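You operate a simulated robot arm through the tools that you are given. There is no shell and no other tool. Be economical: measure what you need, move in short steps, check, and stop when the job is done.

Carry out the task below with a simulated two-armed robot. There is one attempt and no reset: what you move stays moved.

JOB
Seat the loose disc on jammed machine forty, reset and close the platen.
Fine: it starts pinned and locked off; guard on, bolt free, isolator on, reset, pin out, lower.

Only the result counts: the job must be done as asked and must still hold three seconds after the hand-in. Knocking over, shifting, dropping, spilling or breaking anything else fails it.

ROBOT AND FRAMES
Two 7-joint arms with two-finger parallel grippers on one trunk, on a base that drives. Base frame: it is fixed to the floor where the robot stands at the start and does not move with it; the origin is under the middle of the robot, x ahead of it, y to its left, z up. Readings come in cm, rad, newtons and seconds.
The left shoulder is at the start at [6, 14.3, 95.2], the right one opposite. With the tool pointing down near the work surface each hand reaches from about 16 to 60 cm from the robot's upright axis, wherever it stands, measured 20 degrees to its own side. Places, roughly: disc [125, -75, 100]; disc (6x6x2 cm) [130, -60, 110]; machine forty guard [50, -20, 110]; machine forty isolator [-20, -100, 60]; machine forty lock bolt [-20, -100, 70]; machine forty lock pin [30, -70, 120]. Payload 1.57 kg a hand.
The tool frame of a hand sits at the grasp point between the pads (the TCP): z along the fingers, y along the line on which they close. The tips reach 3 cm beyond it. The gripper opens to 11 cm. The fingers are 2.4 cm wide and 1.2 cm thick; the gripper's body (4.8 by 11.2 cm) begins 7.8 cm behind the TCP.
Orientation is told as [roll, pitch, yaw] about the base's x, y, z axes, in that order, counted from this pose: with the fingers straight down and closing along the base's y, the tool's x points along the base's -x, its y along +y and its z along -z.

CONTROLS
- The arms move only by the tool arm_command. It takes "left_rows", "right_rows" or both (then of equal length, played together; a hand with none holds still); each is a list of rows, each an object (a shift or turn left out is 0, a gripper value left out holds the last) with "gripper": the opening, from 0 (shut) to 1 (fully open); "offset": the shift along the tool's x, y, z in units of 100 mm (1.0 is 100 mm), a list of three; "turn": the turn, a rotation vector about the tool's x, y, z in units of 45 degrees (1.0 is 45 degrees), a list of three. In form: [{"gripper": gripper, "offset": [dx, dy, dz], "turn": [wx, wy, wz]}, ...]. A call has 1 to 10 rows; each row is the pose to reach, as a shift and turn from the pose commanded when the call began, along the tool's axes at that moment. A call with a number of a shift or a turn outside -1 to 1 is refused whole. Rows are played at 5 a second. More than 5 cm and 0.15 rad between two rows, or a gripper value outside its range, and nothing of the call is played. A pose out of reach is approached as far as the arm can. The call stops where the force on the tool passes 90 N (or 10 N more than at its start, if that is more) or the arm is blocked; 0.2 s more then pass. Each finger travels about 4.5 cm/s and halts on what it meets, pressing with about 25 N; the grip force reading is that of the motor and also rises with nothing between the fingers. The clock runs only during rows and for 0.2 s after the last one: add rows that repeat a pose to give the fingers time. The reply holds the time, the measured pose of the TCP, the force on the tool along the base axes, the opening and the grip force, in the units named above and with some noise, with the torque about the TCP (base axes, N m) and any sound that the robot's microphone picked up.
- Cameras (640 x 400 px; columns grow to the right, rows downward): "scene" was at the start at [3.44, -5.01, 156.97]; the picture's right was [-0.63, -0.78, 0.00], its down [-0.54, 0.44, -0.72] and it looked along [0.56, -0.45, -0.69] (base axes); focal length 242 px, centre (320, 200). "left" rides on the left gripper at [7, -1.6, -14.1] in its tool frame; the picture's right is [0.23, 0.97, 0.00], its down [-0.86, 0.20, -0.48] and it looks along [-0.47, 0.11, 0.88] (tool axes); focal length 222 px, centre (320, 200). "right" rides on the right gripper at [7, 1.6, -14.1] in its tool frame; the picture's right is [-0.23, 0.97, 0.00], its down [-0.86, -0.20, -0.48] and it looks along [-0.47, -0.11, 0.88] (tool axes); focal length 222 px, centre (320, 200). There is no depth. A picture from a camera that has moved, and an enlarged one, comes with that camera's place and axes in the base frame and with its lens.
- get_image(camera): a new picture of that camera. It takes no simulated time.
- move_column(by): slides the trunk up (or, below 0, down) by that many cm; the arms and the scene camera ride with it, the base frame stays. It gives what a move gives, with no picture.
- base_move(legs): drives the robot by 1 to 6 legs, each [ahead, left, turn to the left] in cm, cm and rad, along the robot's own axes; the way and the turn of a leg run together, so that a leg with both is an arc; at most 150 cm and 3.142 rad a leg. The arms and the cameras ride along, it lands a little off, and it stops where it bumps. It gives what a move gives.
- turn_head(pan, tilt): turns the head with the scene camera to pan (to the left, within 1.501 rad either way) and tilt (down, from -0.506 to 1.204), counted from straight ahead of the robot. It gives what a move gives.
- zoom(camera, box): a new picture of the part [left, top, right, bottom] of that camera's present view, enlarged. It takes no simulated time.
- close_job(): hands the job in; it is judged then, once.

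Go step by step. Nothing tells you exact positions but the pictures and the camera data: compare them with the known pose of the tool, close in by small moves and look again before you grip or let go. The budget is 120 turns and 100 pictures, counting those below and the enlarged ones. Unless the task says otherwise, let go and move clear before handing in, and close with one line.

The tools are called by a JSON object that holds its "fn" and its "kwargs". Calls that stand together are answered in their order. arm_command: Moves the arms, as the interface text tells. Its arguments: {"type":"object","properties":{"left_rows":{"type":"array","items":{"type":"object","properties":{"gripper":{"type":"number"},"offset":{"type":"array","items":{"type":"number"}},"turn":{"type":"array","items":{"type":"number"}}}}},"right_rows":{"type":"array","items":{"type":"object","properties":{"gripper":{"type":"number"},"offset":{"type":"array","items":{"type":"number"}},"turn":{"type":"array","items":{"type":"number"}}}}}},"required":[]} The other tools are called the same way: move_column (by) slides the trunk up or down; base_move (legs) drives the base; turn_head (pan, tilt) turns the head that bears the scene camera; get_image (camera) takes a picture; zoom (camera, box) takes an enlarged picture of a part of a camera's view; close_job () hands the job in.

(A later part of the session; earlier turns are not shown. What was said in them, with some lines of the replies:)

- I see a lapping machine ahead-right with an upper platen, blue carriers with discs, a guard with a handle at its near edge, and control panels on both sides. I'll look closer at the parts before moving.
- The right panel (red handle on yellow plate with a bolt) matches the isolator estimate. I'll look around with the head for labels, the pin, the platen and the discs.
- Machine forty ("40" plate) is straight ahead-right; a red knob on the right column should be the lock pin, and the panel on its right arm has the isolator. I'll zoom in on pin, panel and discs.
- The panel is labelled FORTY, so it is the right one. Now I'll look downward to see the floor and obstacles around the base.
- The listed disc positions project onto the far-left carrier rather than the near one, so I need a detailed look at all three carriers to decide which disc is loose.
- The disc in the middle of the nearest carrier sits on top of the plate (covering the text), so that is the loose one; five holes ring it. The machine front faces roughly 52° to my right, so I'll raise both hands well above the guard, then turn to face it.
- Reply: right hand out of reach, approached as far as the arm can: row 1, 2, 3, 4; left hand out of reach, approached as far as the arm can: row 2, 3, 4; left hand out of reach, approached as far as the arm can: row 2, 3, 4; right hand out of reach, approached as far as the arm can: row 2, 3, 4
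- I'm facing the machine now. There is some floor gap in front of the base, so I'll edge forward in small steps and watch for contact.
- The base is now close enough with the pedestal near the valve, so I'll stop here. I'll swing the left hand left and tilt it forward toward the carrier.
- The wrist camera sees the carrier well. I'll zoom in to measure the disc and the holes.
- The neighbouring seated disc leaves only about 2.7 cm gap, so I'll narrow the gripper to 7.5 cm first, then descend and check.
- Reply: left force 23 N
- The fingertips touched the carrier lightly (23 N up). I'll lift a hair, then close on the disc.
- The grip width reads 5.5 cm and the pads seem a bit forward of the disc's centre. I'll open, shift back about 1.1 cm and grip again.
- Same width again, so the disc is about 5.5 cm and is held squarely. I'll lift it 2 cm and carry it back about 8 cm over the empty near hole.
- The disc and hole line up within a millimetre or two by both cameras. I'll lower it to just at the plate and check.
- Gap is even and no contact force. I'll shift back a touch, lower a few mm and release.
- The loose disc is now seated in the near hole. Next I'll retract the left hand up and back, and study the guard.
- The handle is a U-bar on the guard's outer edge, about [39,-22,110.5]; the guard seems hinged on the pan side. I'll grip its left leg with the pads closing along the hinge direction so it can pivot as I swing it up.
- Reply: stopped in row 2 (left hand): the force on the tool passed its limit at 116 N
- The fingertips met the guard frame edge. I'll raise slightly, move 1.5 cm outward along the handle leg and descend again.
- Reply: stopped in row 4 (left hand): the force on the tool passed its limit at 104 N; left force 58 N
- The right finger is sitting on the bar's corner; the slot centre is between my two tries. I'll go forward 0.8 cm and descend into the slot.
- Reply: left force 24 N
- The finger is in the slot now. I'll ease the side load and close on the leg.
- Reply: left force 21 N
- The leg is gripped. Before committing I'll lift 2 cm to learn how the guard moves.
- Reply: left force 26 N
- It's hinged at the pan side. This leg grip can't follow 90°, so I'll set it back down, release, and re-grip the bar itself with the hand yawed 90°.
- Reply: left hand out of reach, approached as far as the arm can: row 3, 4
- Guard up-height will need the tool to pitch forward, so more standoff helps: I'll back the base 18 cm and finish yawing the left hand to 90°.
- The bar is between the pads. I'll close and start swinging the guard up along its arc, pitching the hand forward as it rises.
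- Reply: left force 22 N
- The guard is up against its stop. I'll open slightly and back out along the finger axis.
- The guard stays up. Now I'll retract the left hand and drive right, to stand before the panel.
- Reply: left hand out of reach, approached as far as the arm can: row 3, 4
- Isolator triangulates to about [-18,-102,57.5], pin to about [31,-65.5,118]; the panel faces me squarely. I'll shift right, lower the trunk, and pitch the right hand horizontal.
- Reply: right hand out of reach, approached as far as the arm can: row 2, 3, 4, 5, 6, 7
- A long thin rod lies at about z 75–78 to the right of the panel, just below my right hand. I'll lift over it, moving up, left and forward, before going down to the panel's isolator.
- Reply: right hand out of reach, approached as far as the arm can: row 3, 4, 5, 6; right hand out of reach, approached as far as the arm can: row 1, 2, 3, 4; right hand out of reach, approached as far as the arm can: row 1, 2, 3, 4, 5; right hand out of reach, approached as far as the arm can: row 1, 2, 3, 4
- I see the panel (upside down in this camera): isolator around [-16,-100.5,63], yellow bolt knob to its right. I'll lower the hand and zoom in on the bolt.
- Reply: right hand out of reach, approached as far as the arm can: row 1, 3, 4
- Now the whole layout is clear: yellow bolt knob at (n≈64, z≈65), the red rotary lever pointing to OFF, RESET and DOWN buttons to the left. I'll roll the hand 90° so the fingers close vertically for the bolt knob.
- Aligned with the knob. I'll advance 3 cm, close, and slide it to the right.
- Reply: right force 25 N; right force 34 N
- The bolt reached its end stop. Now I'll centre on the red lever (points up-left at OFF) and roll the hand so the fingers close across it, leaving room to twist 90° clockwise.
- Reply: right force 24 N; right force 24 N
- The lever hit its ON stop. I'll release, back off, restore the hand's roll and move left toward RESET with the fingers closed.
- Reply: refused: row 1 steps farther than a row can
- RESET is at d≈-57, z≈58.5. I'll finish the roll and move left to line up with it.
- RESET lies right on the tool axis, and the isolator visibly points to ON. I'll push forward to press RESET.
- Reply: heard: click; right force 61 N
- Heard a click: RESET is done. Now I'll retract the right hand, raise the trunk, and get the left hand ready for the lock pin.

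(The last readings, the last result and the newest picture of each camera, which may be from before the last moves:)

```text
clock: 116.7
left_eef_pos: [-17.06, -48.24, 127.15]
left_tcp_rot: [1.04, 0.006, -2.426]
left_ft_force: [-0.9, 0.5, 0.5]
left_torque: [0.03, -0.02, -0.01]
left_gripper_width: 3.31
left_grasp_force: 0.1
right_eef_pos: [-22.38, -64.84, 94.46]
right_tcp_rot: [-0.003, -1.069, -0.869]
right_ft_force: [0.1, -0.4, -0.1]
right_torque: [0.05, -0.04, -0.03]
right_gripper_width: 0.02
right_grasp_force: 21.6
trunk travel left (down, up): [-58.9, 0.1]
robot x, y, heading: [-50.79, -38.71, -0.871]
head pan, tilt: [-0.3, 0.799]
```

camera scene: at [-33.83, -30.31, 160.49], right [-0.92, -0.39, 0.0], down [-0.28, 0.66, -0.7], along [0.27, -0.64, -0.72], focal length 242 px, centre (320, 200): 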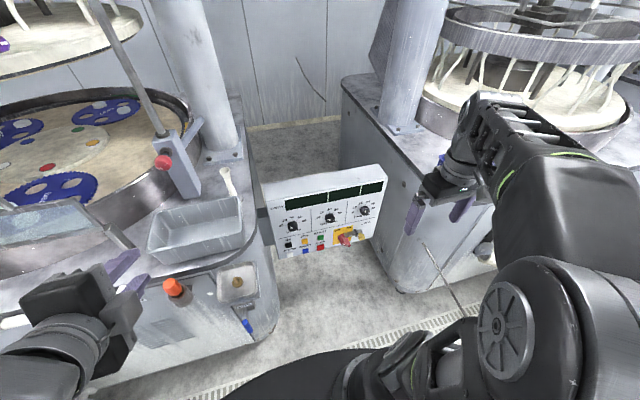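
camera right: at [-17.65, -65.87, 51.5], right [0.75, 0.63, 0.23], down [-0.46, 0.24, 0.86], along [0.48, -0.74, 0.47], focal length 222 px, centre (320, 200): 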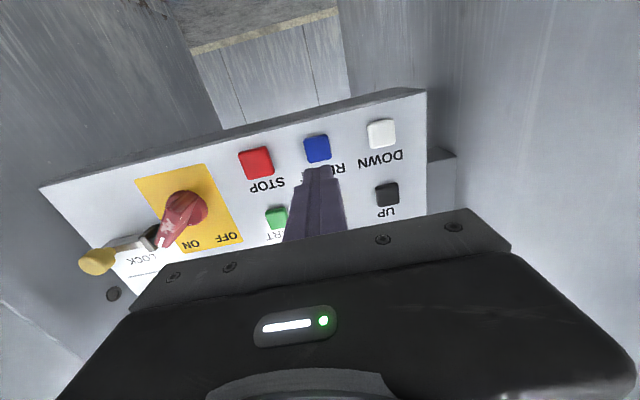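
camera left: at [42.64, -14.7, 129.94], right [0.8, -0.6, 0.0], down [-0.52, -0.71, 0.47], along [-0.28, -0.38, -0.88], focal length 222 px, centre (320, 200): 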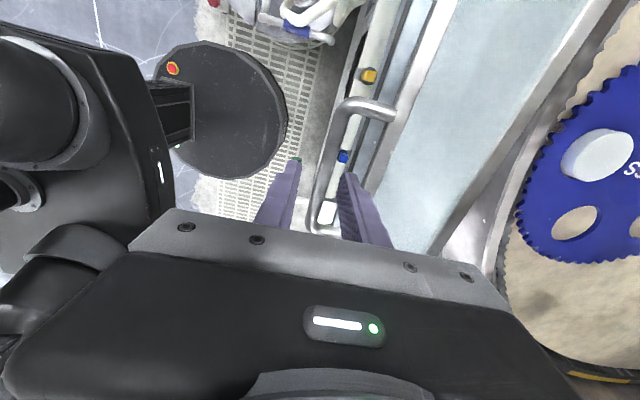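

{"fn": "arm_command", "kwargs": {"right_rows": [{"offset": [-0.23, 0, -0.28]}, {"offset": [-0.46, 0, -0.56]}, {"offset": [-0.68, 0, -0.835]}, {"offset": [-0.68, 0, -0.835]}], "left_rows": [{"turn": [-0.17, 0, 0]}, {"turn": [-0.34, 0, 0]}, {"turn": [-0.5, 0, 0]}, {"turn": [-0.66, 0, 0]}]}}

{"fn": "arm_command", "kwargs": {"right_rows": [{"offset": [-0.23, 0, -0.28]}, {"offset": [-0.46, 0, -0.56]}, {"offset": [-0.68, 0, -0.835]}, {"offset": [-0.68, 0, -0.835]}]}}

{"fn": "base_move", "kwargs": {"legs": [[0, 24, 0]]}}

{"fn": "turn_head", "kwargs": {"pan": 0.2, "tilt": 0.5}}

{"fn": "get_image", "kwargs": {"camera": "scene"}}

```text
clock: 117.7
left_eef_pos: [-17.91, -48.93, 139.16]
left_tcp_rot: [1.554, 0.004, -2.427]
left_ft_force: [0.6, 0.1, 0.7]
left_torque: [-0.01, 0.0, -0.02]
left_gripper_width: 3.29
left_grasp_force: 0.2
left hand out of reach, approached as far as the arm can: row 1, 2, 3, 4
right_eef_pos: [-25.03, -61.83, 104.46]
right_tcp_rot: [-0.001, -1.068, -0.872]
right_ft_force: [-0.7, 0.6, -0.2]
right_torque: [0.0, -0.03, -0.03]
right_gripper_width: 0.01
right_grasp_force: 21.5
trunk travel left (down, up): [-58.9, 0.1]
robot x, y, heading: [-50.69, -38.17, -0.874]
head pan, tilt: [-0.3, 0.799]
```

```text
clock: 118.7
left_eef_pos: [-17.77, -48.94, 139.0]
left_tcp_rot: [1.552, 0.003, -2.427]
left_ft_force: [0.9, 0.1, 0.6]
left_torque: [0.02, -0.02, -0.02]
left_gripper_width: 3.27
left_grasp_force: 0.1
right_eef_pos: [-27.52, -58.6, 114.38]
right_tcp_rot: [-0.002, -1.067, -0.868]
right_ft_force: [0.4, 0.2, 0.0]
right_torque: [0.01, 0.02, -0.02]
right_gripper_width: 0.0
right_grasp_force: 21.4
trunk travel left (down, up): [-58.9, 0.1]
robot x, y, heading: [-50.37, -38.73, -0.87]
head pan, tilt: [-0.3, 0.799]
```

```text
clock: 120.5
left_eef_pos: [0.68, -33.29, 138.99]
left_tcp_rot: [1.552, 0.005, -2.426]
left_ft_force: [0.8, 0.6, 0.3]
left_torque: [-0.04, -0.04, -0.03]
left_gripper_width: 3.31
left_grasp_force: 0.1
right_eef_pos: [-9.12, -43.16, 114.5]
right_tcp_rot: [-0.004, -1.069, -0.868]
right_ft_force: [0.0, -0.2, -0.4]
right_torque: [-0.01, 0.03, 0.01]
right_gripper_width: 0.0
right_grasp_force: 21.2
trunk travel left (down, up): [-58.9, 0.1]
robot x, y, heading: [-32.36, -23.16, -0.872]
head pan, tilt: [-0.3, 0.799]
```

```text
clock: 121.4
left_eef_pos: [0.54, -33.43, 139.09]
left_tcp_rot: [1.555, 0.005, -2.427]
left_ft_force: [0.0, -0.8, -0.5]
left_torque: [0.03, -0.03, 0.0]
left_gripper_width: 3.31
left_grasp_force: 0.0
right_eef_pos: [-9.13, -43.15, 114.54]
right_tcp_rot: [-0.001, -1.069, -0.87]
right_ft_force: [1.1, 0.1, 0.4]
right_torque: [0.02, 0.01, 0.0]
right_gripper_width: 0.0
right_grasp_force: 21.3
trunk travel left (down, up): [-58.9, 0.1]
robot x, y, heading: [-32.24, -23.5, -0.874]
head pan, tilt: [0.201, 0.499]
```

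```text
20 pictures are left
camera scene: at [-27.12, -26.22, 163.08], right [-0.62, -0.78, 0.0], down [-0.37, 0.3, -0.88], along [0.69, -0.55, -0.48], focal length 242 px, centre (320, 200)
```

scene: 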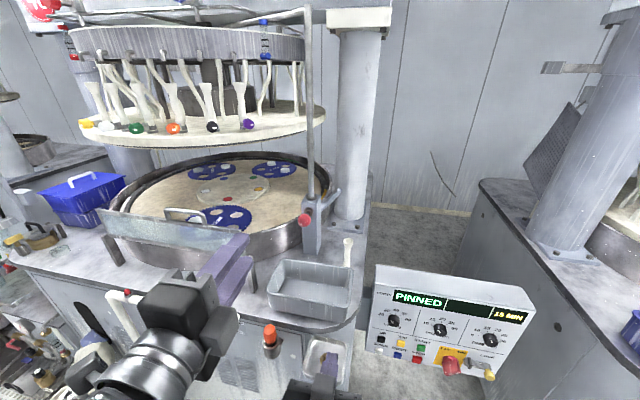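

The panel now shows PINNED, so power and reset are accepted. I'll zoom in on the red pin.

{"fn": "zoom", "kwargs": {"camera": "scene", "box": [270, 180, 350, 260]}}

{"fn": "zoom", "kwargs": {"camera": "scene", "box": [360, 260, 540, 390]}}

```text
5.00 times, centred on (310, 220) of scene
camera zoom: at [-27.12, -26.22, 163.08], right [-0.62, -0.78, 0.0], down [-0.37, 0.3, -0.88], along [0.69, -0.55, -0.48], focal length 1211 px, centre (370, 100)
```

zoom: 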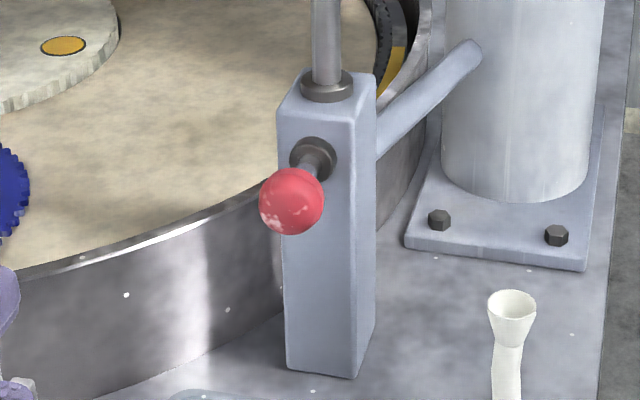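

```text
3.08 times, centred on (450, 325) of scene
camera zoom: at [-27.12, -26.22, 163.08], right [-0.62, -0.78, 0.0], down [-0.37, 0.3, -0.88], along [0.69, -0.55, -0.48], focal length 745 px, centre (-80, -185)
```

zoom: 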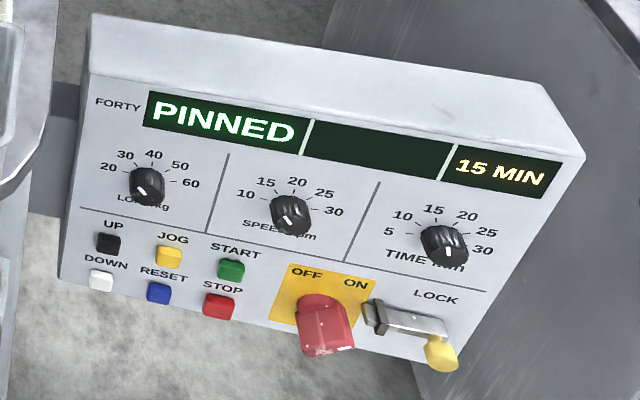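

The pin is a ball knob sticking out toward me from the post. I'll bring the left hand (horizontal, closing vertically) down and forward to it.

{"fn": "arm_command", "kwargs": {"left_rows": [{"offset": [0, -0.2, 0.25], "gripper": 0.6}, {"offset": [0.1, -0.5, 0.5]}, {"offset": [0.2, -0.8, 0.75]}, {"offset": [0.3, -1.0, 1.0]}, {"offset": [0.3, -1.0, 1.0]}]}}

{"fn": "arm_command", "kwargs": {"left_rows": [{"offset": [0, -0.25, 0.25]}, {"offset": [0, -0.5, 0.5]}, {"offset": [0, -0.8, 0.75]}, {"offset": [0, -1.0, 1.0]}, {"offset": [0, -1.0, 1.0]}]}}

{"fn": "arm_command", "kwargs": {"left_rows": [{"offset": [0, 0, 0.3]}, {"offset": [0, 0, 0.6]}, {"offset": [0, 0, 0.9]}, {"offset": [0, 0, 0.9]}]}}

{"fn": "get_image", "kwargs": {"camera": "left"}}

```text
clock: 122.6
left_eef_pos: [11.94, -41.31, 135.85]
left_tcp_rot: [1.55, 0.004, -2.427]
left_ft_force: [0.1, -0.2, -0.6]
left_torque: [0.02, -0.02, -0.04]
left_gripper_width: 6.61
left_grasp_force: 0.1
left hand out of reach, approached as far as the arm can: row 1, 2, 3, 4, 5
right_eef_pos: [-9.09, -42.97, 114.6]
right_tcp_rot: [-0.002, -1.068, -0.87]
right_ft_force: [0.1, 1.4, 0.3]
right_torque: [-0.02, 0.03, 0.0]
right_gripper_width: 0.01
right_grasp_force: 20.7
trunk travel left (down, up): [-58.9, 0.1]
robot x, y, heading: [-32.64, -23.12, -0.874]
head pan, tilt: [0.201, 0.499]
```

```text
clock: 123.8
left_eef_pos: [18.54, -48.93, 125.88]
left_tcp_rot: [1.554, 0.005, -2.429]
left_ft_force: [-1.0, -1.1, 0.3]
left_torque: [-0.03, 0.04, -0.01]
left_gripper_width: 6.63
left_grasp_force: 0.0
left hand out of reach, approached as far as the arm can: row 1, 2, 3
right_eef_pos: [-9.31, -43.22, 114.44]
right_tcp_rot: [0.0, -1.068, -0.872]
right_ft_force: [-0.9, -0.1, 0.0]
right_torque: [0.07, 0.0, -0.01]
right_gripper_width: 0.0
right_grasp_force: 21.5
trunk travel left (down, up): [-58.9, 0.1]
robot x, y, heading: [-32.29, -22.93, -0.873]
head pan, tilt: [0.201, 0.499]
```

```text
clock: 124.8
left_eef_pos: [24.36, -55.57, 125.74]
left_tcp_rot: [1.554, 0.003, -2.429]
left_ft_force: [-0.2, -0.4, -0.6]
left_torque: [0.01, -0.02, 0.03]
left_gripper_width: 6.61
left_grasp_force: 0.1
right_eef_pos: [-9.24, -43.19, 114.49]
right_tcp_rot: [0.001, -1.068, -0.868]
right_ft_force: [-0.9, 0.5, 0.3]
right_torque: [0.01, 0.01, 0.01]
right_gripper_width: 0.01
right_grasp_force: 21.4
trunk travel left (down, up): [-58.9, 0.1]
robot x, y, heading: [-32.25, -23.08, -0.871]
head pan, tilt: [0.201, 0.499]
```

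```text
17 pictures are left
camera left: at [20.38, -40.39, 124.45], right [0.18, 0.13, 0.97], down [-0.96, -0.2, 0.2], along [0.22, -0.97, 0.09], focal length 222 px, centre (320, 200)
```

left: 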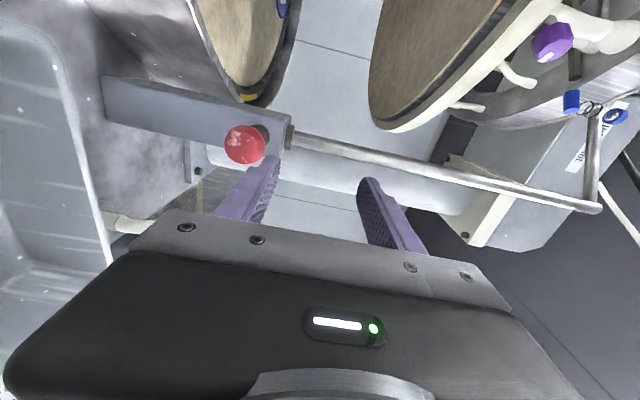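

{"fn": "arm_command", "kwargs": {"left_rows": [{"offset": [-0.05, -0.3, 0]}, {"offset": [-0.1, -0.6, 0.1]}, {"offset": [-0.16, -0.84, 0.3]}, {"offset": [-0.16, -0.84, 0.5]}, {"offset": [-0.16, -0.84, 0.5]}]}}

{"fn": "zoom", "kwargs": {"camera": "left", "box": [180, 70, 460, 245]}}

```text
clock: 126.0
left_eef_pos: [26.5, -60.42, 117.34]
left_tcp_rot: [1.554, 0.003, -2.428]
left_ft_force: [0.2, 0.8, 0.8]
left_torque: [0.01, -0.01, 0.01]
left_gripper_width: 6.6
left_grasp_force: 0.1
right_eef_pos: [-9.26, -43.19, 114.49]
right_tcp_rot: [0.0, -1.068, -0.871]
right_ft_force: [-0.2, 0.0, -0.8]
right_torque: [-0.03, 0.0, 0.01]
right_gripper_width: 0.0
right_grasp_force: 21.0
trunk travel left (down, up): [-58.9, 0.1]
robot x, y, heading: [-32.52, -23.34, -0.873]
head pan, tilt: [0.201, 0.499]
```

```text
2.29 times, centred on (320, 158) of left
camera zoom: at [22.47, -45.11, 115.88], right [0.18, 0.13, 0.97], down [-0.96, -0.2, 0.2], along [0.22, -0.97, 0.09], focal length 508 px, centre (320, 297)
```

zoom: 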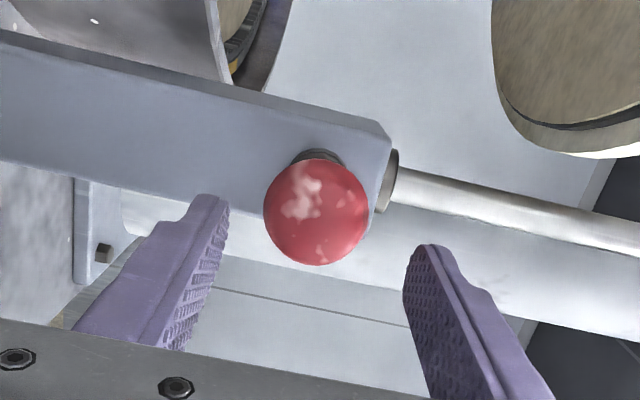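

Aligned on the ball. Advance, grip, and pull straight out.

{"fn": "arm_command", "kwargs": {"left_rows": [{"offset": [0, 0, 0.25]}, {"offset": [0, 0, 0.5]}, {"offset": [0, 0, 0.5], "gripper": 0.1}, {"offset": [0, 0, 0.5], "gripper": 0.1}, {"offset": [0, 0, 0.5], "gripper": 0.1}, {"offset": [0, 0, 0.5], "gripper": 0.1}]}}

{"fn": "arm_command", "kwargs": {"left_rows": [{"offset": [0, 0, -0.1]}, {"offset": [0, 0, -0.2]}, {"offset": [0, 0, -0.3]}, {"offset": [0, 0, -0.4]}, {"offset": [0, 0, -0.4]}]}}

{"fn": "zoom", "kwargs": {"camera": "left", "box": [180, 70, 460, 245]}}

```text
clock: 127.4
left_eef_pos: [29.65, -64.15, 117.08]
left_tcp_rot: [1.554, 0.003, -2.426]
left_ft_force: [-3.2, 0.8, -9.8]
left_torque: [-0.84, -0.5, 0.11]
left_gripper_width: 4.37
left_grasp_force: 38.2
right_eef_pos: [-9.9, -43.87, 113.64]
right_tcp_rot: [-0.052, -1.06, -0.838]
right_ft_force: [0.6, 0.1, 0.0]
right_torque: [0.01, 0.01, 0.01]
right_gripper_width: 0.0
right_grasp_force: 21.0
trunk travel left (down, up): [-58.9, 0.1]
robot x, y, heading: [-32.6, -23.13, -0.874]
head pan, tilt: [0.201, 0.499]
```

```text
clock: 128.6
left_eef_pos: [27.24, -61.08, 117.01]
left_tcp_rot: [1.551, 0.006, -2.423]
left_ft_force: [-12.1, -10.1, -7.6]
left_torque: [-0.86, -1.06, -1.02]
left_gripper_width: 4.39
left_grasp_force: 45.5
right_eef_pos: [-10.79, -43.53, 113.05]
right_tcp_rot: [-0.109, -1.065, -0.754]
right_ft_force: [-0.2, 0.4, 0.4]
right_torque: [0.03, 0.0, 0.01]
right_gripper_width: 0.0
right_grasp_force: 20.6
trunk travel left (down, up): [-58.9, 0.1]
robot x, y, heading: [-32.06, -22.83, -0.874]
head pan, tilt: [0.201, 0.499]
```

```text
2.29 times, centred on (320, 158) of left
camera zoom: at [23.17, -45.68, 115.69], right [0.18, 0.13, 0.97], down [-0.96, -0.21, 0.2], along [0.23, -0.97, 0.09], focal length 508 px, centre (320, 297)
```

zoom: 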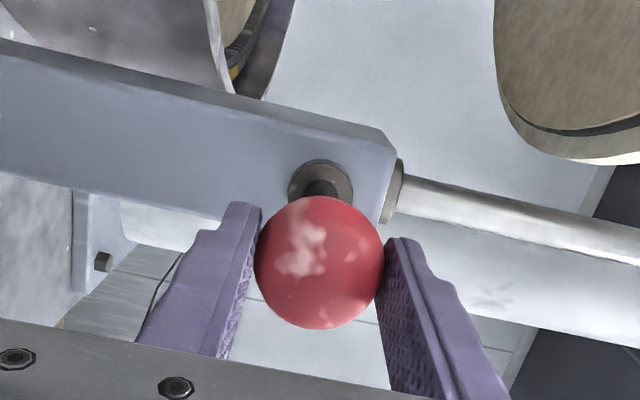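

{"fn": "arm_command", "kwargs": {"left_rows": [{"offset": [0, 0, -0.1]}, {"offset": [0, 0, -0.2]}, {"offset": [0, 0, -0.2]}]}}

{"fn": "get_image", "kwargs": {"camera": "scene"}}

```text
clock: 129.4
left_eef_pos: [26.42, -59.64, 117.02]
left_tcp_rot: [1.552, 0.003, -2.42]
left_ft_force: [14.7, -28.4, 1.6]
left_torque: [-0.91, -0.74, -0.04]
left_gripper_width: 4.38
left_grasp_force: 45.1
right_eef_pos: [-10.59, -43.78, 112.65]
right_tcp_rot: [-0.136, -1.062, -0.722]
right_ft_force: [-0.1, 0.0, 0.2]
right_torque: [0.0, 0.01, 0.02]
right_gripper_width: 0.0
right_grasp_force: 21.1
trunk travel left (down, up): [-58.9, 0.1]
robot x, y, heading: [-32.49, -23.11, -0.869]
head pan, tilt: [0.201, 0.499]
```

```text
14 pictures are left
camera scene: at [-26.83, -26.76, 163.08], right [-0.62, -0.78, 0.0], down [-0.38, 0.3, -0.88], along [0.69, -0.54, -0.48], focal length 242 px, centre (320, 200)
```

scene: 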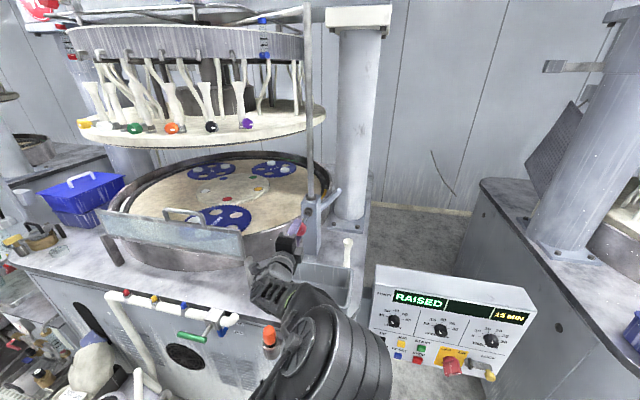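

The display switched to RAISED and the pin is at its stop. I'll release and back away, then confirm it stays out.

{"fn": "arm_command", "kwargs": {"left_rows": [{"gripper": 0.6}, {"gripper": 0.6}, {"gripper": 0.6}, {"gripper": 0.6, "offset": [0, 0, -0.2]}, {"gripper": 0.6, "offset": [0, 0, -0.5]}, {"gripper": 0.6, "offset": [0, 0, -0.8]}, {"gripper": 0.6, "offset": [0, 0, -1.0]}, {"gripper": 0.6, "offset": [0, 0, -1.0]}]}}

{"fn": "arm_command", "kwargs": {"left_rows": [{"offset": [0, 0.3, -0.3]}, {"offset": [0, 0.6, -0.6]}, {"offset": [0, 1.0, -0.9]}, {"offset": [0, 1.0, -0.9]}]}}

{"fn": "get_image", "kwargs": {"camera": "scene"}}

```text
clock: 131.2
left_eef_pos: [19.46, -51.87, 117.28]
left_tcp_rot: [1.55, 0.001, -2.423]
left_ft_force: [-1.3, 0.2, -0.3]
left_torque: [0.02, 0.01, 0.02]
left_gripper_width: 6.59
left_grasp_force: 0.0
right_eef_pos: [-11.24, -43.94, 112.2]
right_tcp_rot: [-0.172, -1.059, -0.698]
right_ft_force: [0.2, -0.5, 0.3]
right_torque: [0.03, 0.03, -0.01]
right_gripper_width: 0.04
right_grasp_force: 21.3
trunk travel left (down, up): [-58.9, 0.1]
robot x, y, heading: [-32.39, -23.53, -0.869]
head pan, tilt: [0.201, 0.499]
```

```text
clock: 132.1
left_eef_pos: [23.93, -40.4, 125.75]
left_tcp_rot: [1.454, -0.005, -2.173]
left_ft_force: [-1.1, 0.6, 0.3]
left_torque: [0.03, 0.01, 0.0]
left_gripper_width: 6.58
left_grasp_force: 0.1
left hand out of reach, approached as far as the arm can: row 1, 2, 3, 4
right_eef_pos: [-9.19, -43.32, 114.53]
right_tcp_rot: [0.007, -1.066, -0.882]
right_ft_force: [-1.2, -0.5, -0.3]
right_torque: [-0.01, -0.02, 0.01]
right_gripper_width: 0.01
right_grasp_force: 21.7
trunk travel left (down, up): [-58.9, 0.1]
robot x, y, heading: [-32.24, -23.09, -0.868]
head pan, tilt: [0.201, 0.499]
stopped in row 4 (left hand): the arm was blocked; the commanded pose is now the measured one
```

```text
13 pictures are left
camera scene: at [-27.12, -26.26, 163.08], right [-0.62, -0.78, 0.0], down [-0.37, 0.3, -0.88], along [0.69, -0.55, -0.48], focal length 242 px, centre (320, 200)
```

scene: 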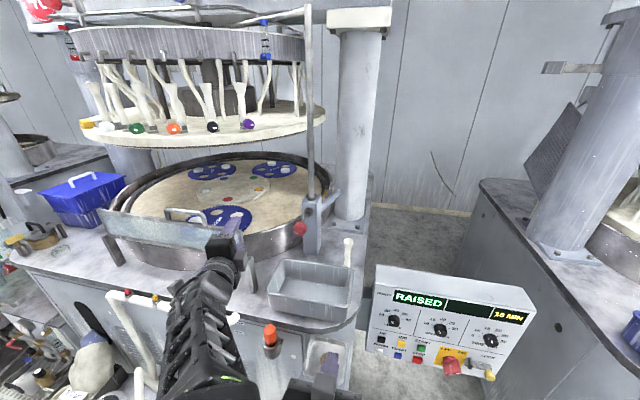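

The pin stays out (RAISED). My left arm brushed against the right arm while retracting, so I'll first move the right hand aside, then draw the left hand back.

{"fn": "arm_command", "kwargs": {"right_rows": [{"offset": [0, -0.35, 0]}, {"offset": [0, -0.7, 0]}, {"offset": [0, -1.0, 0]}, {"offset": [0, -1.0, 0]}]}}

{"fn": "arm_command", "kwargs": {"left_rows": [{"offset": [0, 0, -0.3]}, {"offset": [0, 0, -0.6]}, {"offset": [0, 0, -0.9]}, {"offset": [0, 0, -0.9]}]}}

{"fn": "arm_command", "kwargs": {"left_rows": [{"offset": [0, 0, -0.3]}, {"offset": [0, 0, -0.6]}, {"offset": [0, 0, -0.8]}, {"offset": [0, 0, -0.8]}]}}

```text
clock: 133.1
left_eef_pos: [23.99, -40.21, 125.86]
left_tcp_rot: [1.452, -0.005, -2.173]
left_ft_force: [0.2, -0.1, 0.6]
left_torque: [0.01, 0.03, 0.01]
left_gripper_width: 6.59
left_grasp_force: 0.0
right_eef_pos: [-12.67, -47.69, 118.58]
right_tcp_rot: [0.0, -1.064, -0.881]
right_ft_force: [-0.2, -0.1, -0.5]
right_torque: [-0.01, -0.01, -0.05]
right_gripper_width: 0.0
right_grasp_force: 21.5
right hand out of reach, approached as far as the arm can: row 1, 2, 3, 4
trunk travel left (down, up): [-58.9, 0.1]
robot x, y, heading: [-32.38, -23.29, -0.869]
head pan, tilt: [0.201, 0.499]
```

```text
clock: 133.7
left_eef_pos: [26.82, -31.43, 124.96]
left_tcp_rot: [1.355, -0.003, -1.965]
left_ft_force: [0.8, -0.7, -0.7]
left_torque: [0.05, 0.02, -0.01]
left_gripper_width: 6.61
left_grasp_force: 0.2
left hand out of reach, approached as far as the arm can: row 1, 2, 3
right_eef_pos: [-12.72, -47.77, 118.51]
right_tcp_rot: [0.003, -1.064, -0.881]
right_ft_force: [0.1, 0.1, -0.2]
right_torque: [0.0, -0.03, -0.01]
right_gripper_width: 0.0
right_grasp_force: 21.9
trunk travel left (down, up): [-58.9, 0.1]
robot x, y, heading: [-32.33, -23.12, -0.872]
head pan, tilt: [0.201, 0.499]
stopped in row 3 (left hand): the arm was blocked; the commanded pose is now the measured one
```

```text
clock: 134.2
left_eef_pos: [28.01, -21.41, 123.59]
left_tcp_rot: [1.249, 0.034, -1.724]
left_ft_force: [-1.1, -0.7, -0.5]
left_torque: [-0.02, 0.0, 0.0]
left_gripper_width: 6.62
left_grasp_force: 0.0
left hand out of reach, approached as far as the arm can: row 1, 2
right_eef_pos: [-12.71, -47.54, 118.45]
right_tcp_rot: [0.003, -1.063, -0.879]
right_ft_force: [0.4, 0.1, 0.6]
right_torque: [0.0, 0.01, 0.01]
right_gripper_width: 0.0
right_grasp_force: 21.4
trunk travel left (down, up): [-58.9, 0.1]
robot x, y, heading: [-32.21, -23.01, -0.871]
head pan, tilt: [0.201, 0.499]
stopped in row 2 (left hand): the arm was blocked; the commanded pose is now the measured one
```

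{"fn": "arm_command", "kwargs": {"left_rows": [{"turn": [0.16, 0, 0]}, {"turn": [0.32, 0, 0]}, {"turn": [0.48, 0, 0]}, {"turn": [0.64, 0, 0]}, {"turn": [0.8, 0, 0]}, {"turn": [0.8, 0, 0]}]}}

{"fn": "base_move", "kwargs": {"legs": [[-8, 0, 0], [0, -24, 0]]}}

{"fn": "get_image", "kwargs": {"camera": "scene"}}

```text
clock: 135.6
left_eef_pos: [27.95, -21.49, 123.68]
left_tcp_rot: [0.621, 0.03, -1.723]
left_ft_force: [0.9, -0.5, -0.2]
left_torque: [0.01, -0.01, 0.03]
left_gripper_width: 6.61
left_grasp_force: 0.0
right_eef_pos: [-12.78, -47.71, 118.55]
right_tcp_rot: [0.004, -1.065, -0.882]
right_ft_force: [-0.6, 0.2, 0.4]
right_torque: [0.02, 0.01, -0.01]
right_gripper_width: 0.0
right_grasp_force: 21.4
trunk travel left (down, up): [-58.9, 0.1]
robot x, y, heading: [-32.27, -22.84, -0.869]
head pan, tilt: [0.201, 0.499]
```

```text
clock: 138.1
left_eef_pos: [4.57, -31.01, 123.73]
left_tcp_rot: [0.622, 0.033, -1.725]
left_ft_force: [-0.7, -0.6, 0.1]
left_torque: [-0.01, 0.01, 0.0]
left_gripper_width: 6.59
left_grasp_force: 0.1
right_eef_pos: [-36.25, -57.23, 118.51]
right_tcp_rot: [0.005, -1.065, -0.885]
right_ft_force: [0.0, 0.0, 0.2]
right_torque: [0.04, -0.02, 0.04]
right_gripper_width: 0.02
right_grasp_force: 21.0
trunk travel left (down, up): [-58.9, 0.1]
robot x, y, heading: [-55.81, -32.73, -0.869]
head pan, tilt: [0.201, 0.499]
```

```text
12 pictures are left
camera scene: at [-50.66, -35.7, 163.09], right [-0.62, -0.78, 0.0], down [-0.37, 0.3, -0.88], along [0.69, -0.55, -0.48], focal length 242 px, centre (320, 200)
```

scene: 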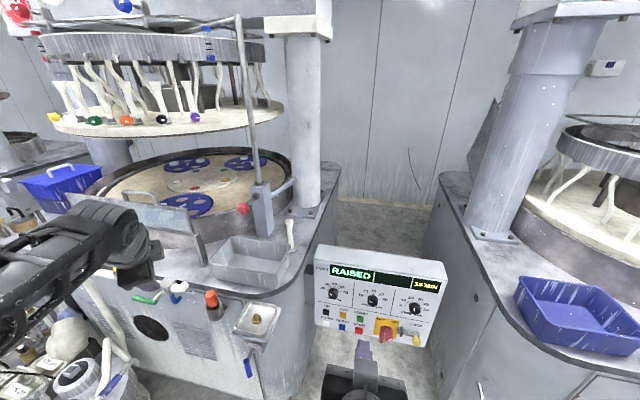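

Everything holds. Now I'll lower the trunk again and bring the right hand to the DOWN button (d≈-49.6, z≈59).

{"fn": "base_move", "kwargs": {"legs": [[0, 7, 0]]}}

{"fn": "move_column", "kwargs": {"by": -36}}

{"fn": "arm_command", "kwargs": {"right_rows": [{"turn": [0, -0.16, 0], "offset": [0.1, 0, 0.2]}, {"turn": [0, -0.32, 0], "offset": [0.2, 0.1, 0.4]}, {"turn": [0, -0.48, 0], "offset": [0.3, 0.2, 0.6]}, {"turn": [0, -0.64, 0], "offset": [0.4, 0.3, 0.8]}, {"turn": [0, -0.64, 0], "offset": [0.4, 0.3, 1.0]}, {"turn": [0, -0.64, 0], "offset": [0.4, 0.3, 1.0]}]}}

```text
clock: 139.1
left_eef_pos: [10.07, -26.13, 123.6]
left_tcp_rot: [0.623, 0.032, -1.722]
left_ft_force: [0.1, -0.1, 0.5]
left_torque: [-0.05, -0.02, -0.06]
left_gripper_width: 6.61
left_grasp_force: 0.1
right_eef_pos: [-30.6, -52.42, 118.69]
right_tcp_rot: [0.0, -1.065, -0.876]
right_ft_force: [0.8, -0.6, 0.4]
right_torque: [0.01, 0.0, -0.03]
right_gripper_width: 0.0
right_grasp_force: 21.0
trunk travel left (down, up): [-58.9, 0.1]
robot x, y, heading: [-50.6, -27.56, -0.865]
head pan, tilt: [0.201, 0.499]
```

```text
clock: 142.6
left_eef_pos: [9.93, -26.22, 87.74]
left_tcp_rot: [0.625, 0.034, -1.723]
left_ft_force: [0.7, 0.1, 0.0]
left_torque: [0.02, 0.01, 0.02]
left_gripper_width: 6.58
left_grasp_force: 0.1
right_eef_pos: [-30.76, -52.64, 82.59]
right_tcp_rot: [0.003, -1.064, -0.879]
right_ft_force: [0.2, 0.1, -0.3]
right_torque: [-0.01, 0.0, -0.02]
right_gripper_width: 0.02
right_grasp_force: 21.4
trunk travel left (down, up): [-22.9, 36.1]
robot x, y, heading: [-50.21, -28.12, -0.867]
head pan, tilt: [0.201, 0.499]
```

```text
clock: 144.0
left_eef_pos: [9.92, -26.29, 87.63]
left_tcp_rot: [0.623, 0.034, -1.722]
left_ft_force: [-0.5, -0.4, -1.5]
left_torque: [0.03, -0.05, 0.02]
left_gripper_width: 6.61
left_grasp_force: 0.1
right_eef_pos: [-22.63, -55.44, 74.06]
right_tcp_rot: [0.595, -1.565, -1.475]
right_ft_force: [0.8, 0.4, 0.3]
right_torque: [-0.04, 0.03, 0.02]
right_gripper_width: 0.01
right_grasp_force: 21.9
right hand out of reach, approached as far as the arm can: row 1, 2, 3, 4, 5, 6
trunk travel left (down, up): [-22.9, 36.1]
robot x, y, heading: [-50.0, -27.79, -0.869]
head pan, tilt: [0.201, 0.499]
```

{"fn": "arm_command", "kwargs": {"right_rows": [{"offset": [0.3, 0.1, 0.3]}, {"offset": [0.6, 0.2, 0.6]}, {"offset": [0.9, 0.3, 0.9]}, {"offset": [1.0, 0.3, 1.0]}, {"offset": [1.0, 0.3, 1.0]}]}}

{"fn": "arm_command", "kwargs": {"right_rows": [{"offset": [0.2, 0, 0.3]}, {"offset": [0.4, 0, 0.6]}, {"offset": [0.5, 0, 0.9]}, {"offset": [0.5, 0, 1.0]}, {"offset": [0.5, 0, 1.0]}]}}

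{"fn": "get_image", "kwargs": {"camera": "right"}}

```text
clock: 145.2
left_eef_pos: [9.96, -26.31, 87.75]
left_tcp_rot: [0.623, 0.033, -1.723]
left_ft_force: [-0.2, 0.3, 0.5]
left_torque: [0.0, 0.02, 0.01]
left_gripper_width: 6.58
left_grasp_force: 0.1
right_eef_pos: [-14.13, -61.04, 64.1]
right_tcp_rot: [0.317, -1.568, -1.196]
right_ft_force: [-0.3, 0.1, 0.0]
right_torque: [-0.01, 0.03, 0.05]
right_gripper_width: 0.0
right_grasp_force: 21.7
trunk travel left (down, up): [-22.9, 36.1]
robot x, y, heading: [-50.34, -28.2, -0.868]
head pan, tilt: [0.201, 0.499]
```

```text
clock: 146.4
left_eef_pos: [9.97, -26.33, 87.66]
left_tcp_rot: [0.623, 0.034, -1.724]
left_ft_force: [0.1, -0.4, 0.2]
left_torque: [-0.01, -0.01, -0.04]
left_gripper_width: 6.58
left_grasp_force: 0.1
right_eef_pos: [-7.67, -68.7, 58.98]
right_tcp_rot: [0.251, -1.568, -1.129]
right_ft_force: [-0.4, -0.5, -0.8]
right_torque: [-0.01, -0.01, -0.03]
right_gripper_width: 0.01
right_grasp_force: 21.2
trunk travel left (down, up): [-22.9, 36.1]
robot x, y, heading: [-50.5, -27.77, -0.872]
head pan, tilt: [0.201, 0.499]
```

```text
11 pictures are left
camera right: at [-15.44, -56.71, 51.98], right [0.75, 0.62, 0.23], down [-0.46, 0.24, 0.86], along [0.48, -0.75, 0.46], focal length 222 px, centre (320, 200)
```

right: 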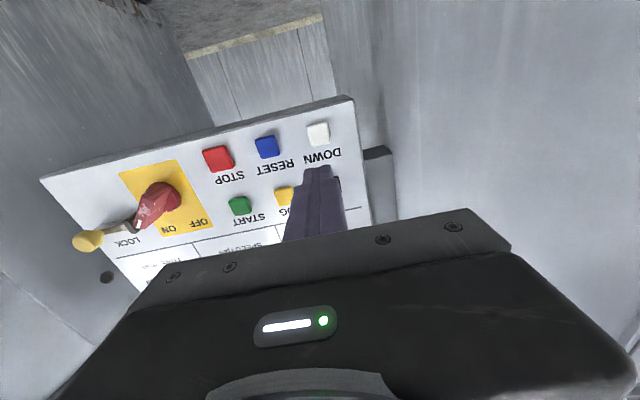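

DOWN is nearly on the tool axis. I'll advance, then press and hold.

{"fn": "arm_command", "kwargs": {"right_rows": [{"offset": [0.02, 0, 0.35]}, {"offset": [0.05, 0, 0.7]}, {"offset": [0.05, 0, 1.0]}, {"offset": [0.05, 0, 1.0]}]}}

{"fn": "zoom", "kwargs": {"camera": "right", "box": [180, 70, 460, 245]}}

```text
clock: 147.4
left_eef_pos: [9.95, -26.3, 87.56]
left_tcp_rot: [0.624, 0.034, -1.723]
left_ft_force: [0.1, -0.1, -0.1]
left_torque: [0.02, 0.02, 0.01]
left_gripper_width: 6.6
left_grasp_force: 0.0
right_eef_pos: [-1.34, -76.64, 58.39]
right_tcp_rot: [0.19, -1.568, -1.068]
right_ft_force: [0.1, -0.1, 0.0]
right_torque: [0.03, -0.02, -0.01]
right_gripper_width: 0.03
right_grasp_force: 22.1
trunk travel left (down, up): [-22.9, 36.1]
robot x, y, heading: [-50.57, -27.7, -0.876]
head pan, tilt: [0.201, 0.499]
```

```text
2.29 times, centred on (320, 158) of right
camera zoom: at [-9.02, -64.62, 51.43], right [0.75, 0.62, 0.23], down [-0.46, 0.24, 0.86], along [0.48, -0.75, 0.46], focal length 508 px, centre (320, 297)
```

zoom: 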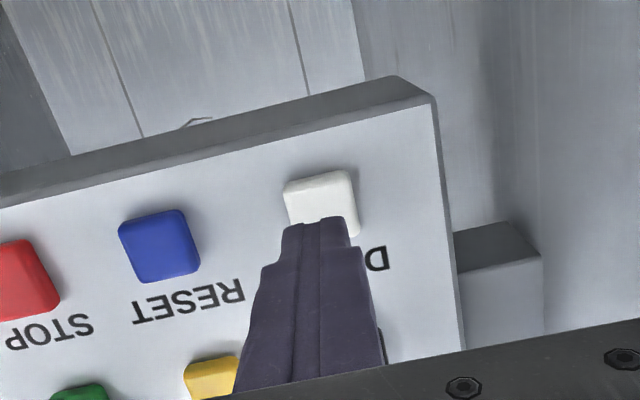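

{"fn": "arm_command", "kwargs": {"right_rows": [{"offset": [0.02, 0, 0.2]}, {"offset": [0.02, 0, 0.35]}, {"offset": [0.02, 0, 0.43]}, {"offset": [0.02, 0, 0.49]}, {"offset": [0.02, 0, 0.54]}, {"offset": [0.02, 0, 0.54]}, {"offset": [0.02, 0, 0.54]}, {"offset": [0.02, 0, 0.54]}, {"offset": [0.02, 0, 0.54]}, {"offset": [0.02, 0, 0.54]}]}}

{"fn": "get_image", "kwargs": {"camera": "scene"}}

```text
clock: 149.6
left_eef_pos: [9.72, -26.14, 87.81]
left_tcp_rot: [0.624, 0.03, -1.724]
left_ft_force: [0.1, 0.4, -0.2]
left_torque: [-0.02, 0.02, 0.01]
left_gripper_width: 6.61
left_grasp_force: 0.3
right_eef_pos: [2.18, -80.49, 58.19]
right_tcp_rot: [0.12, -1.565, -0.998]
right_ft_force: [-43.4, 35.0, 1.4]
right_torque: [-0.01, -0.2, -0.39]
right_gripper_width: 0.01
right_grasp_force: 21.0
trunk travel left (down, up): [-22.9, 36.1]
robot x, y, heading: [-50.36, -27.73, -0.874]
head pan, tilt: [0.201, 0.499]
heard: click
```

```text
9 pictures are left
camera scene: at [-45.48, -30.88, 127.1], right [-0.62, -0.78, 0.0], down [-0.37, 0.3, -0.88], along [0.69, -0.55, -0.48], focal length 242 px, centre (320, 200)
```

scene: 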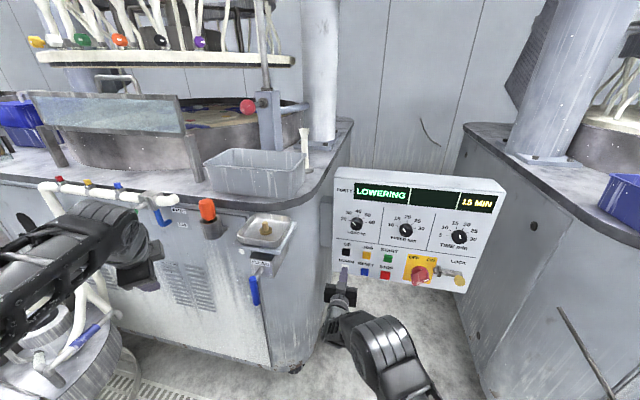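

The panel reads LOWERING. I'll keep holding DOWN and watch until it finishes.

{"fn": "arm_command", "kwargs": {"right_rows": [{"offset": [0, 0, 0]}, {"offset": [0, 0, 0]}, {"offset": [0, 0, 0]}, {"offset": [0, 0, 0]}, {"offset": [0, 0, 0]}, {"offset": [0, 0, 0]}, {"offset": [0, 0, 0]}, {"offset": [0, 0, 0]}, {"offset": [0, 0, 0]}, {"offset": [0, 0, 0]}]}}

{"fn": "arm_command", "kwargs": {"right_rows": [{"offset": [0, 0, 0]}, {"offset": [0, 0, 0]}, {"offset": [0, 0, 0]}, {"offset": [0, 0, 0]}, {"offset": [0, 0, 0]}, {"offset": [0, 0, 0]}, {"offset": [0, 0, 0]}, {"offset": [0, 0, 0]}, {"offset": [0, 0, 0]}, {"offset": [0, 0, 0]}]}}

{"fn": "arm_command", "kwargs": {"right_rows": [{"offset": [0, 0, 0]}, {"offset": [0, 0, 0]}, {"offset": [0, 0, 0]}, {"offset": [0, 0, 0]}, {"offset": [0, 0, 0]}, {"offset": [0, 0, 0]}, {"offset": [0, 0, 0]}, {"offset": [0, 0, 0]}, {"offset": [0, 0, 0]}, {"offset": [0, 0, 0]}]}}

{"fn": "get_image", "kwargs": {"camera": "scene"}}

```text
clock: 151.8
left_eef_pos: [9.7, -26.12, 87.82]
left_tcp_rot: [0.626, 0.03, -1.721]
left_ft_force: [-0.6, 0.7, 0.3]
left_torque: [-0.06, 0.02, 0.01]
left_gripper_width: 6.63
left_grasp_force: 0.0
right_eef_pos: [2.09, -80.48, 58.14]
right_tcp_rot: [0.007, -1.563, -0.884]
right_ft_force: [-41.3, 37.2, -0.7]
right_torque: [-0.06, -0.13, -0.32]
right_gripper_width: 0.0
right_grasp_force: 21.4
trunk travel left (down, up): [-22.9, 36.1]
robot x, y, heading: [-50.18, -28.05, -0.87]
head pan, tilt: [0.201, 0.499]
```

```text
clock: 154.0
left_eef_pos: [9.8, -26.17, 87.79]
left_tcp_rot: [0.624, 0.031, -1.723]
left_ft_force: [0.6, -0.5, 0.3]
left_torque: [-0.02, 0.03, -0.04]
left_gripper_width: 6.61
left_grasp_force: 0.1
right_eef_pos: [2.06, -80.57, 58.19]
right_tcp_rot: [-0.018, -1.565, -0.86]
right_ft_force: [-39.1, 39.0, -0.8]
right_torque: [-0.08, -0.11, -0.28]
right_gripper_width: 0.03
right_grasp_force: 21.2
trunk travel left (down, up): [-22.9, 36.1]
robot x, y, heading: [-50.58, -27.92, -0.872]
head pan, tilt: [0.201, 0.499]
```

```text
clock: 156.2
left_eef_pos: [9.79, -26.17, 87.85]
left_tcp_rot: [0.625, 0.03, -1.722]
left_ft_force: [0.1, -0.7, 0.7]
left_torque: [-0.01, -0.01, 0.0]
left_gripper_width: 6.62
left_grasp_force: 0.1
right_eef_pos: [2.0, -80.53, 58.26]
right_tcp_rot: [-0.033, -1.568, -0.846]
right_ft_force: [-36.7, 40.9, -0.3]
right_torque: [-0.04, -0.08, -0.19]
right_gripper_width: 0.0
right_grasp_force: 21.2
trunk travel left (down, up): [-22.9, 36.1]
robot x, y, heading: [-50.58, -28.17, -0.87]
head pan, tilt: [0.201, 0.499]
```

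```text
8 pictures are left
camera scene: at [-45.42, -30.87, 127.1], right [-0.62, -0.78, 0.0], down [-0.37, 0.3, -0.88], along [0.69, -0.55, -0.48], focal length 242 px, centre (320, 200)
```

scene: 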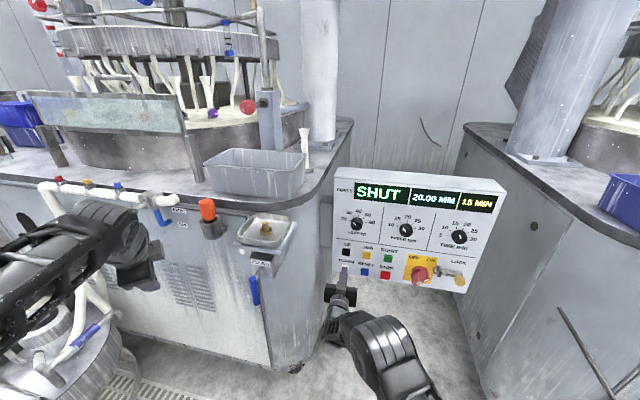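

The display reads SHUT, 20.00 MM: the platen is closed flat on seated discs. I'll release DOWN, back the hand off and check that it holds.

{"fn": "arm_command", "kwargs": {"right_rows": [{"offset": [0, 0, -0.3]}, {"offset": [0, 0, -0.65]}, {"offset": [0, 0, -1.0]}, {"offset": [0, 0, -1.0]}, {"offset": [0, 0, -1.0]}]}}

{"fn": "arm_command", "kwargs": {"right_rows": [{"offset": [0, 0, -0.3]}, {"offset": [0, 0, -0.6]}, {"offset": [0, 0, -0.8]}, {"offset": [0, 0, -0.8]}, {"offset": [0, 0, -0.8]}, {"offset": [0, 0, -0.8]}, {"offset": [0, 0, -0.8]}]}}

{"fn": "get_image", "kwargs": {"camera": "scene"}}

```text
clock: 157.4
left_eef_pos: [9.94, -26.21, 87.76]
left_tcp_rot: [0.623, 0.033, -1.721]
left_ft_force: [0.7, 0.7, -0.2]
left_torque: [0.02, -0.04, 0.0]
left_gripper_width: 6.61
left_grasp_force: 0.0
right_eef_pos: [-4.18, -72.86, 58.14]
right_tcp_rot: [0.449, -1.567, -1.328]
right_ft_force: [0.2, 0.6, 0.5]
right_torque: [0.0, 0.0, -0.04]
right_gripper_width: 0.01
right_grasp_force: 21.4
trunk travel left (down, up): [-22.9, 36.1]
robot x, y, heading: [-50.46, -28.08, -0.871]
head pan, tilt: [0.201, 0.499]
```

```text
clock: 159.0
left_eef_pos: [10.0, -26.26, 87.76]
left_tcp_rot: [0.622, 0.033, -1.722]
left_ft_force: [0.2, -0.1, 0.2]
left_torque: [-0.01, 0.02, 0.04]
left_gripper_width: 6.58
left_grasp_force: 0.2
right_eef_pos: [-9.31, -66.73, 58.21]
right_tcp_rot: [0.363, -1.566, -1.24]
right_ft_force: [0.0, 0.4, -0.9]
right_torque: [0.04, 0.01, 0.03]
right_gripper_width: 0.0
right_grasp_force: 21.4
trunk travel left (down, up): [-22.9, 36.1]
robot x, y, heading: [-50.83, -27.9, -0.871]
head pan, tilt: [0.201, 0.499]
```

```text
7 pictures are left
camera scene: at [-45.19, -31.12, 127.09], right [-0.62, -0.78, 0.0], down [-0.38, 0.3, -0.88], along [0.69, -0.55, -0.48], focal length 242 px, centre (320, 200)
```

scene: 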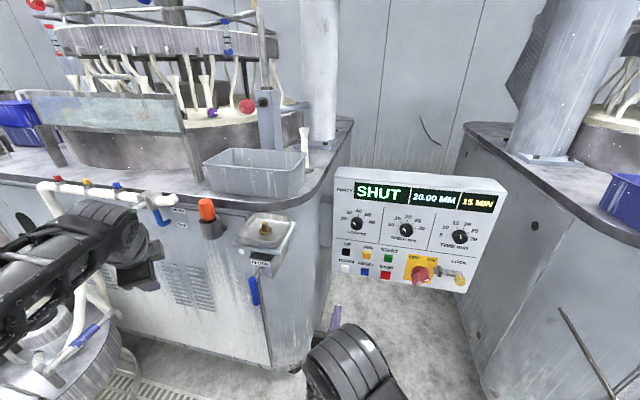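

The panel still shows SHUT with the guard up and the pin out, and both hands are clear, so I'm handing in.

{"fn": "close_job", "kwargs": {}}

```text
The job is handed in.
```

The job is handed in. The loose disc is seated, the guard is on, the bolt is free, the isolator is on, machine forty is reset and the pin is out. The platen is closed, and the panel still read SHUT, 20.00 MM after I let go.
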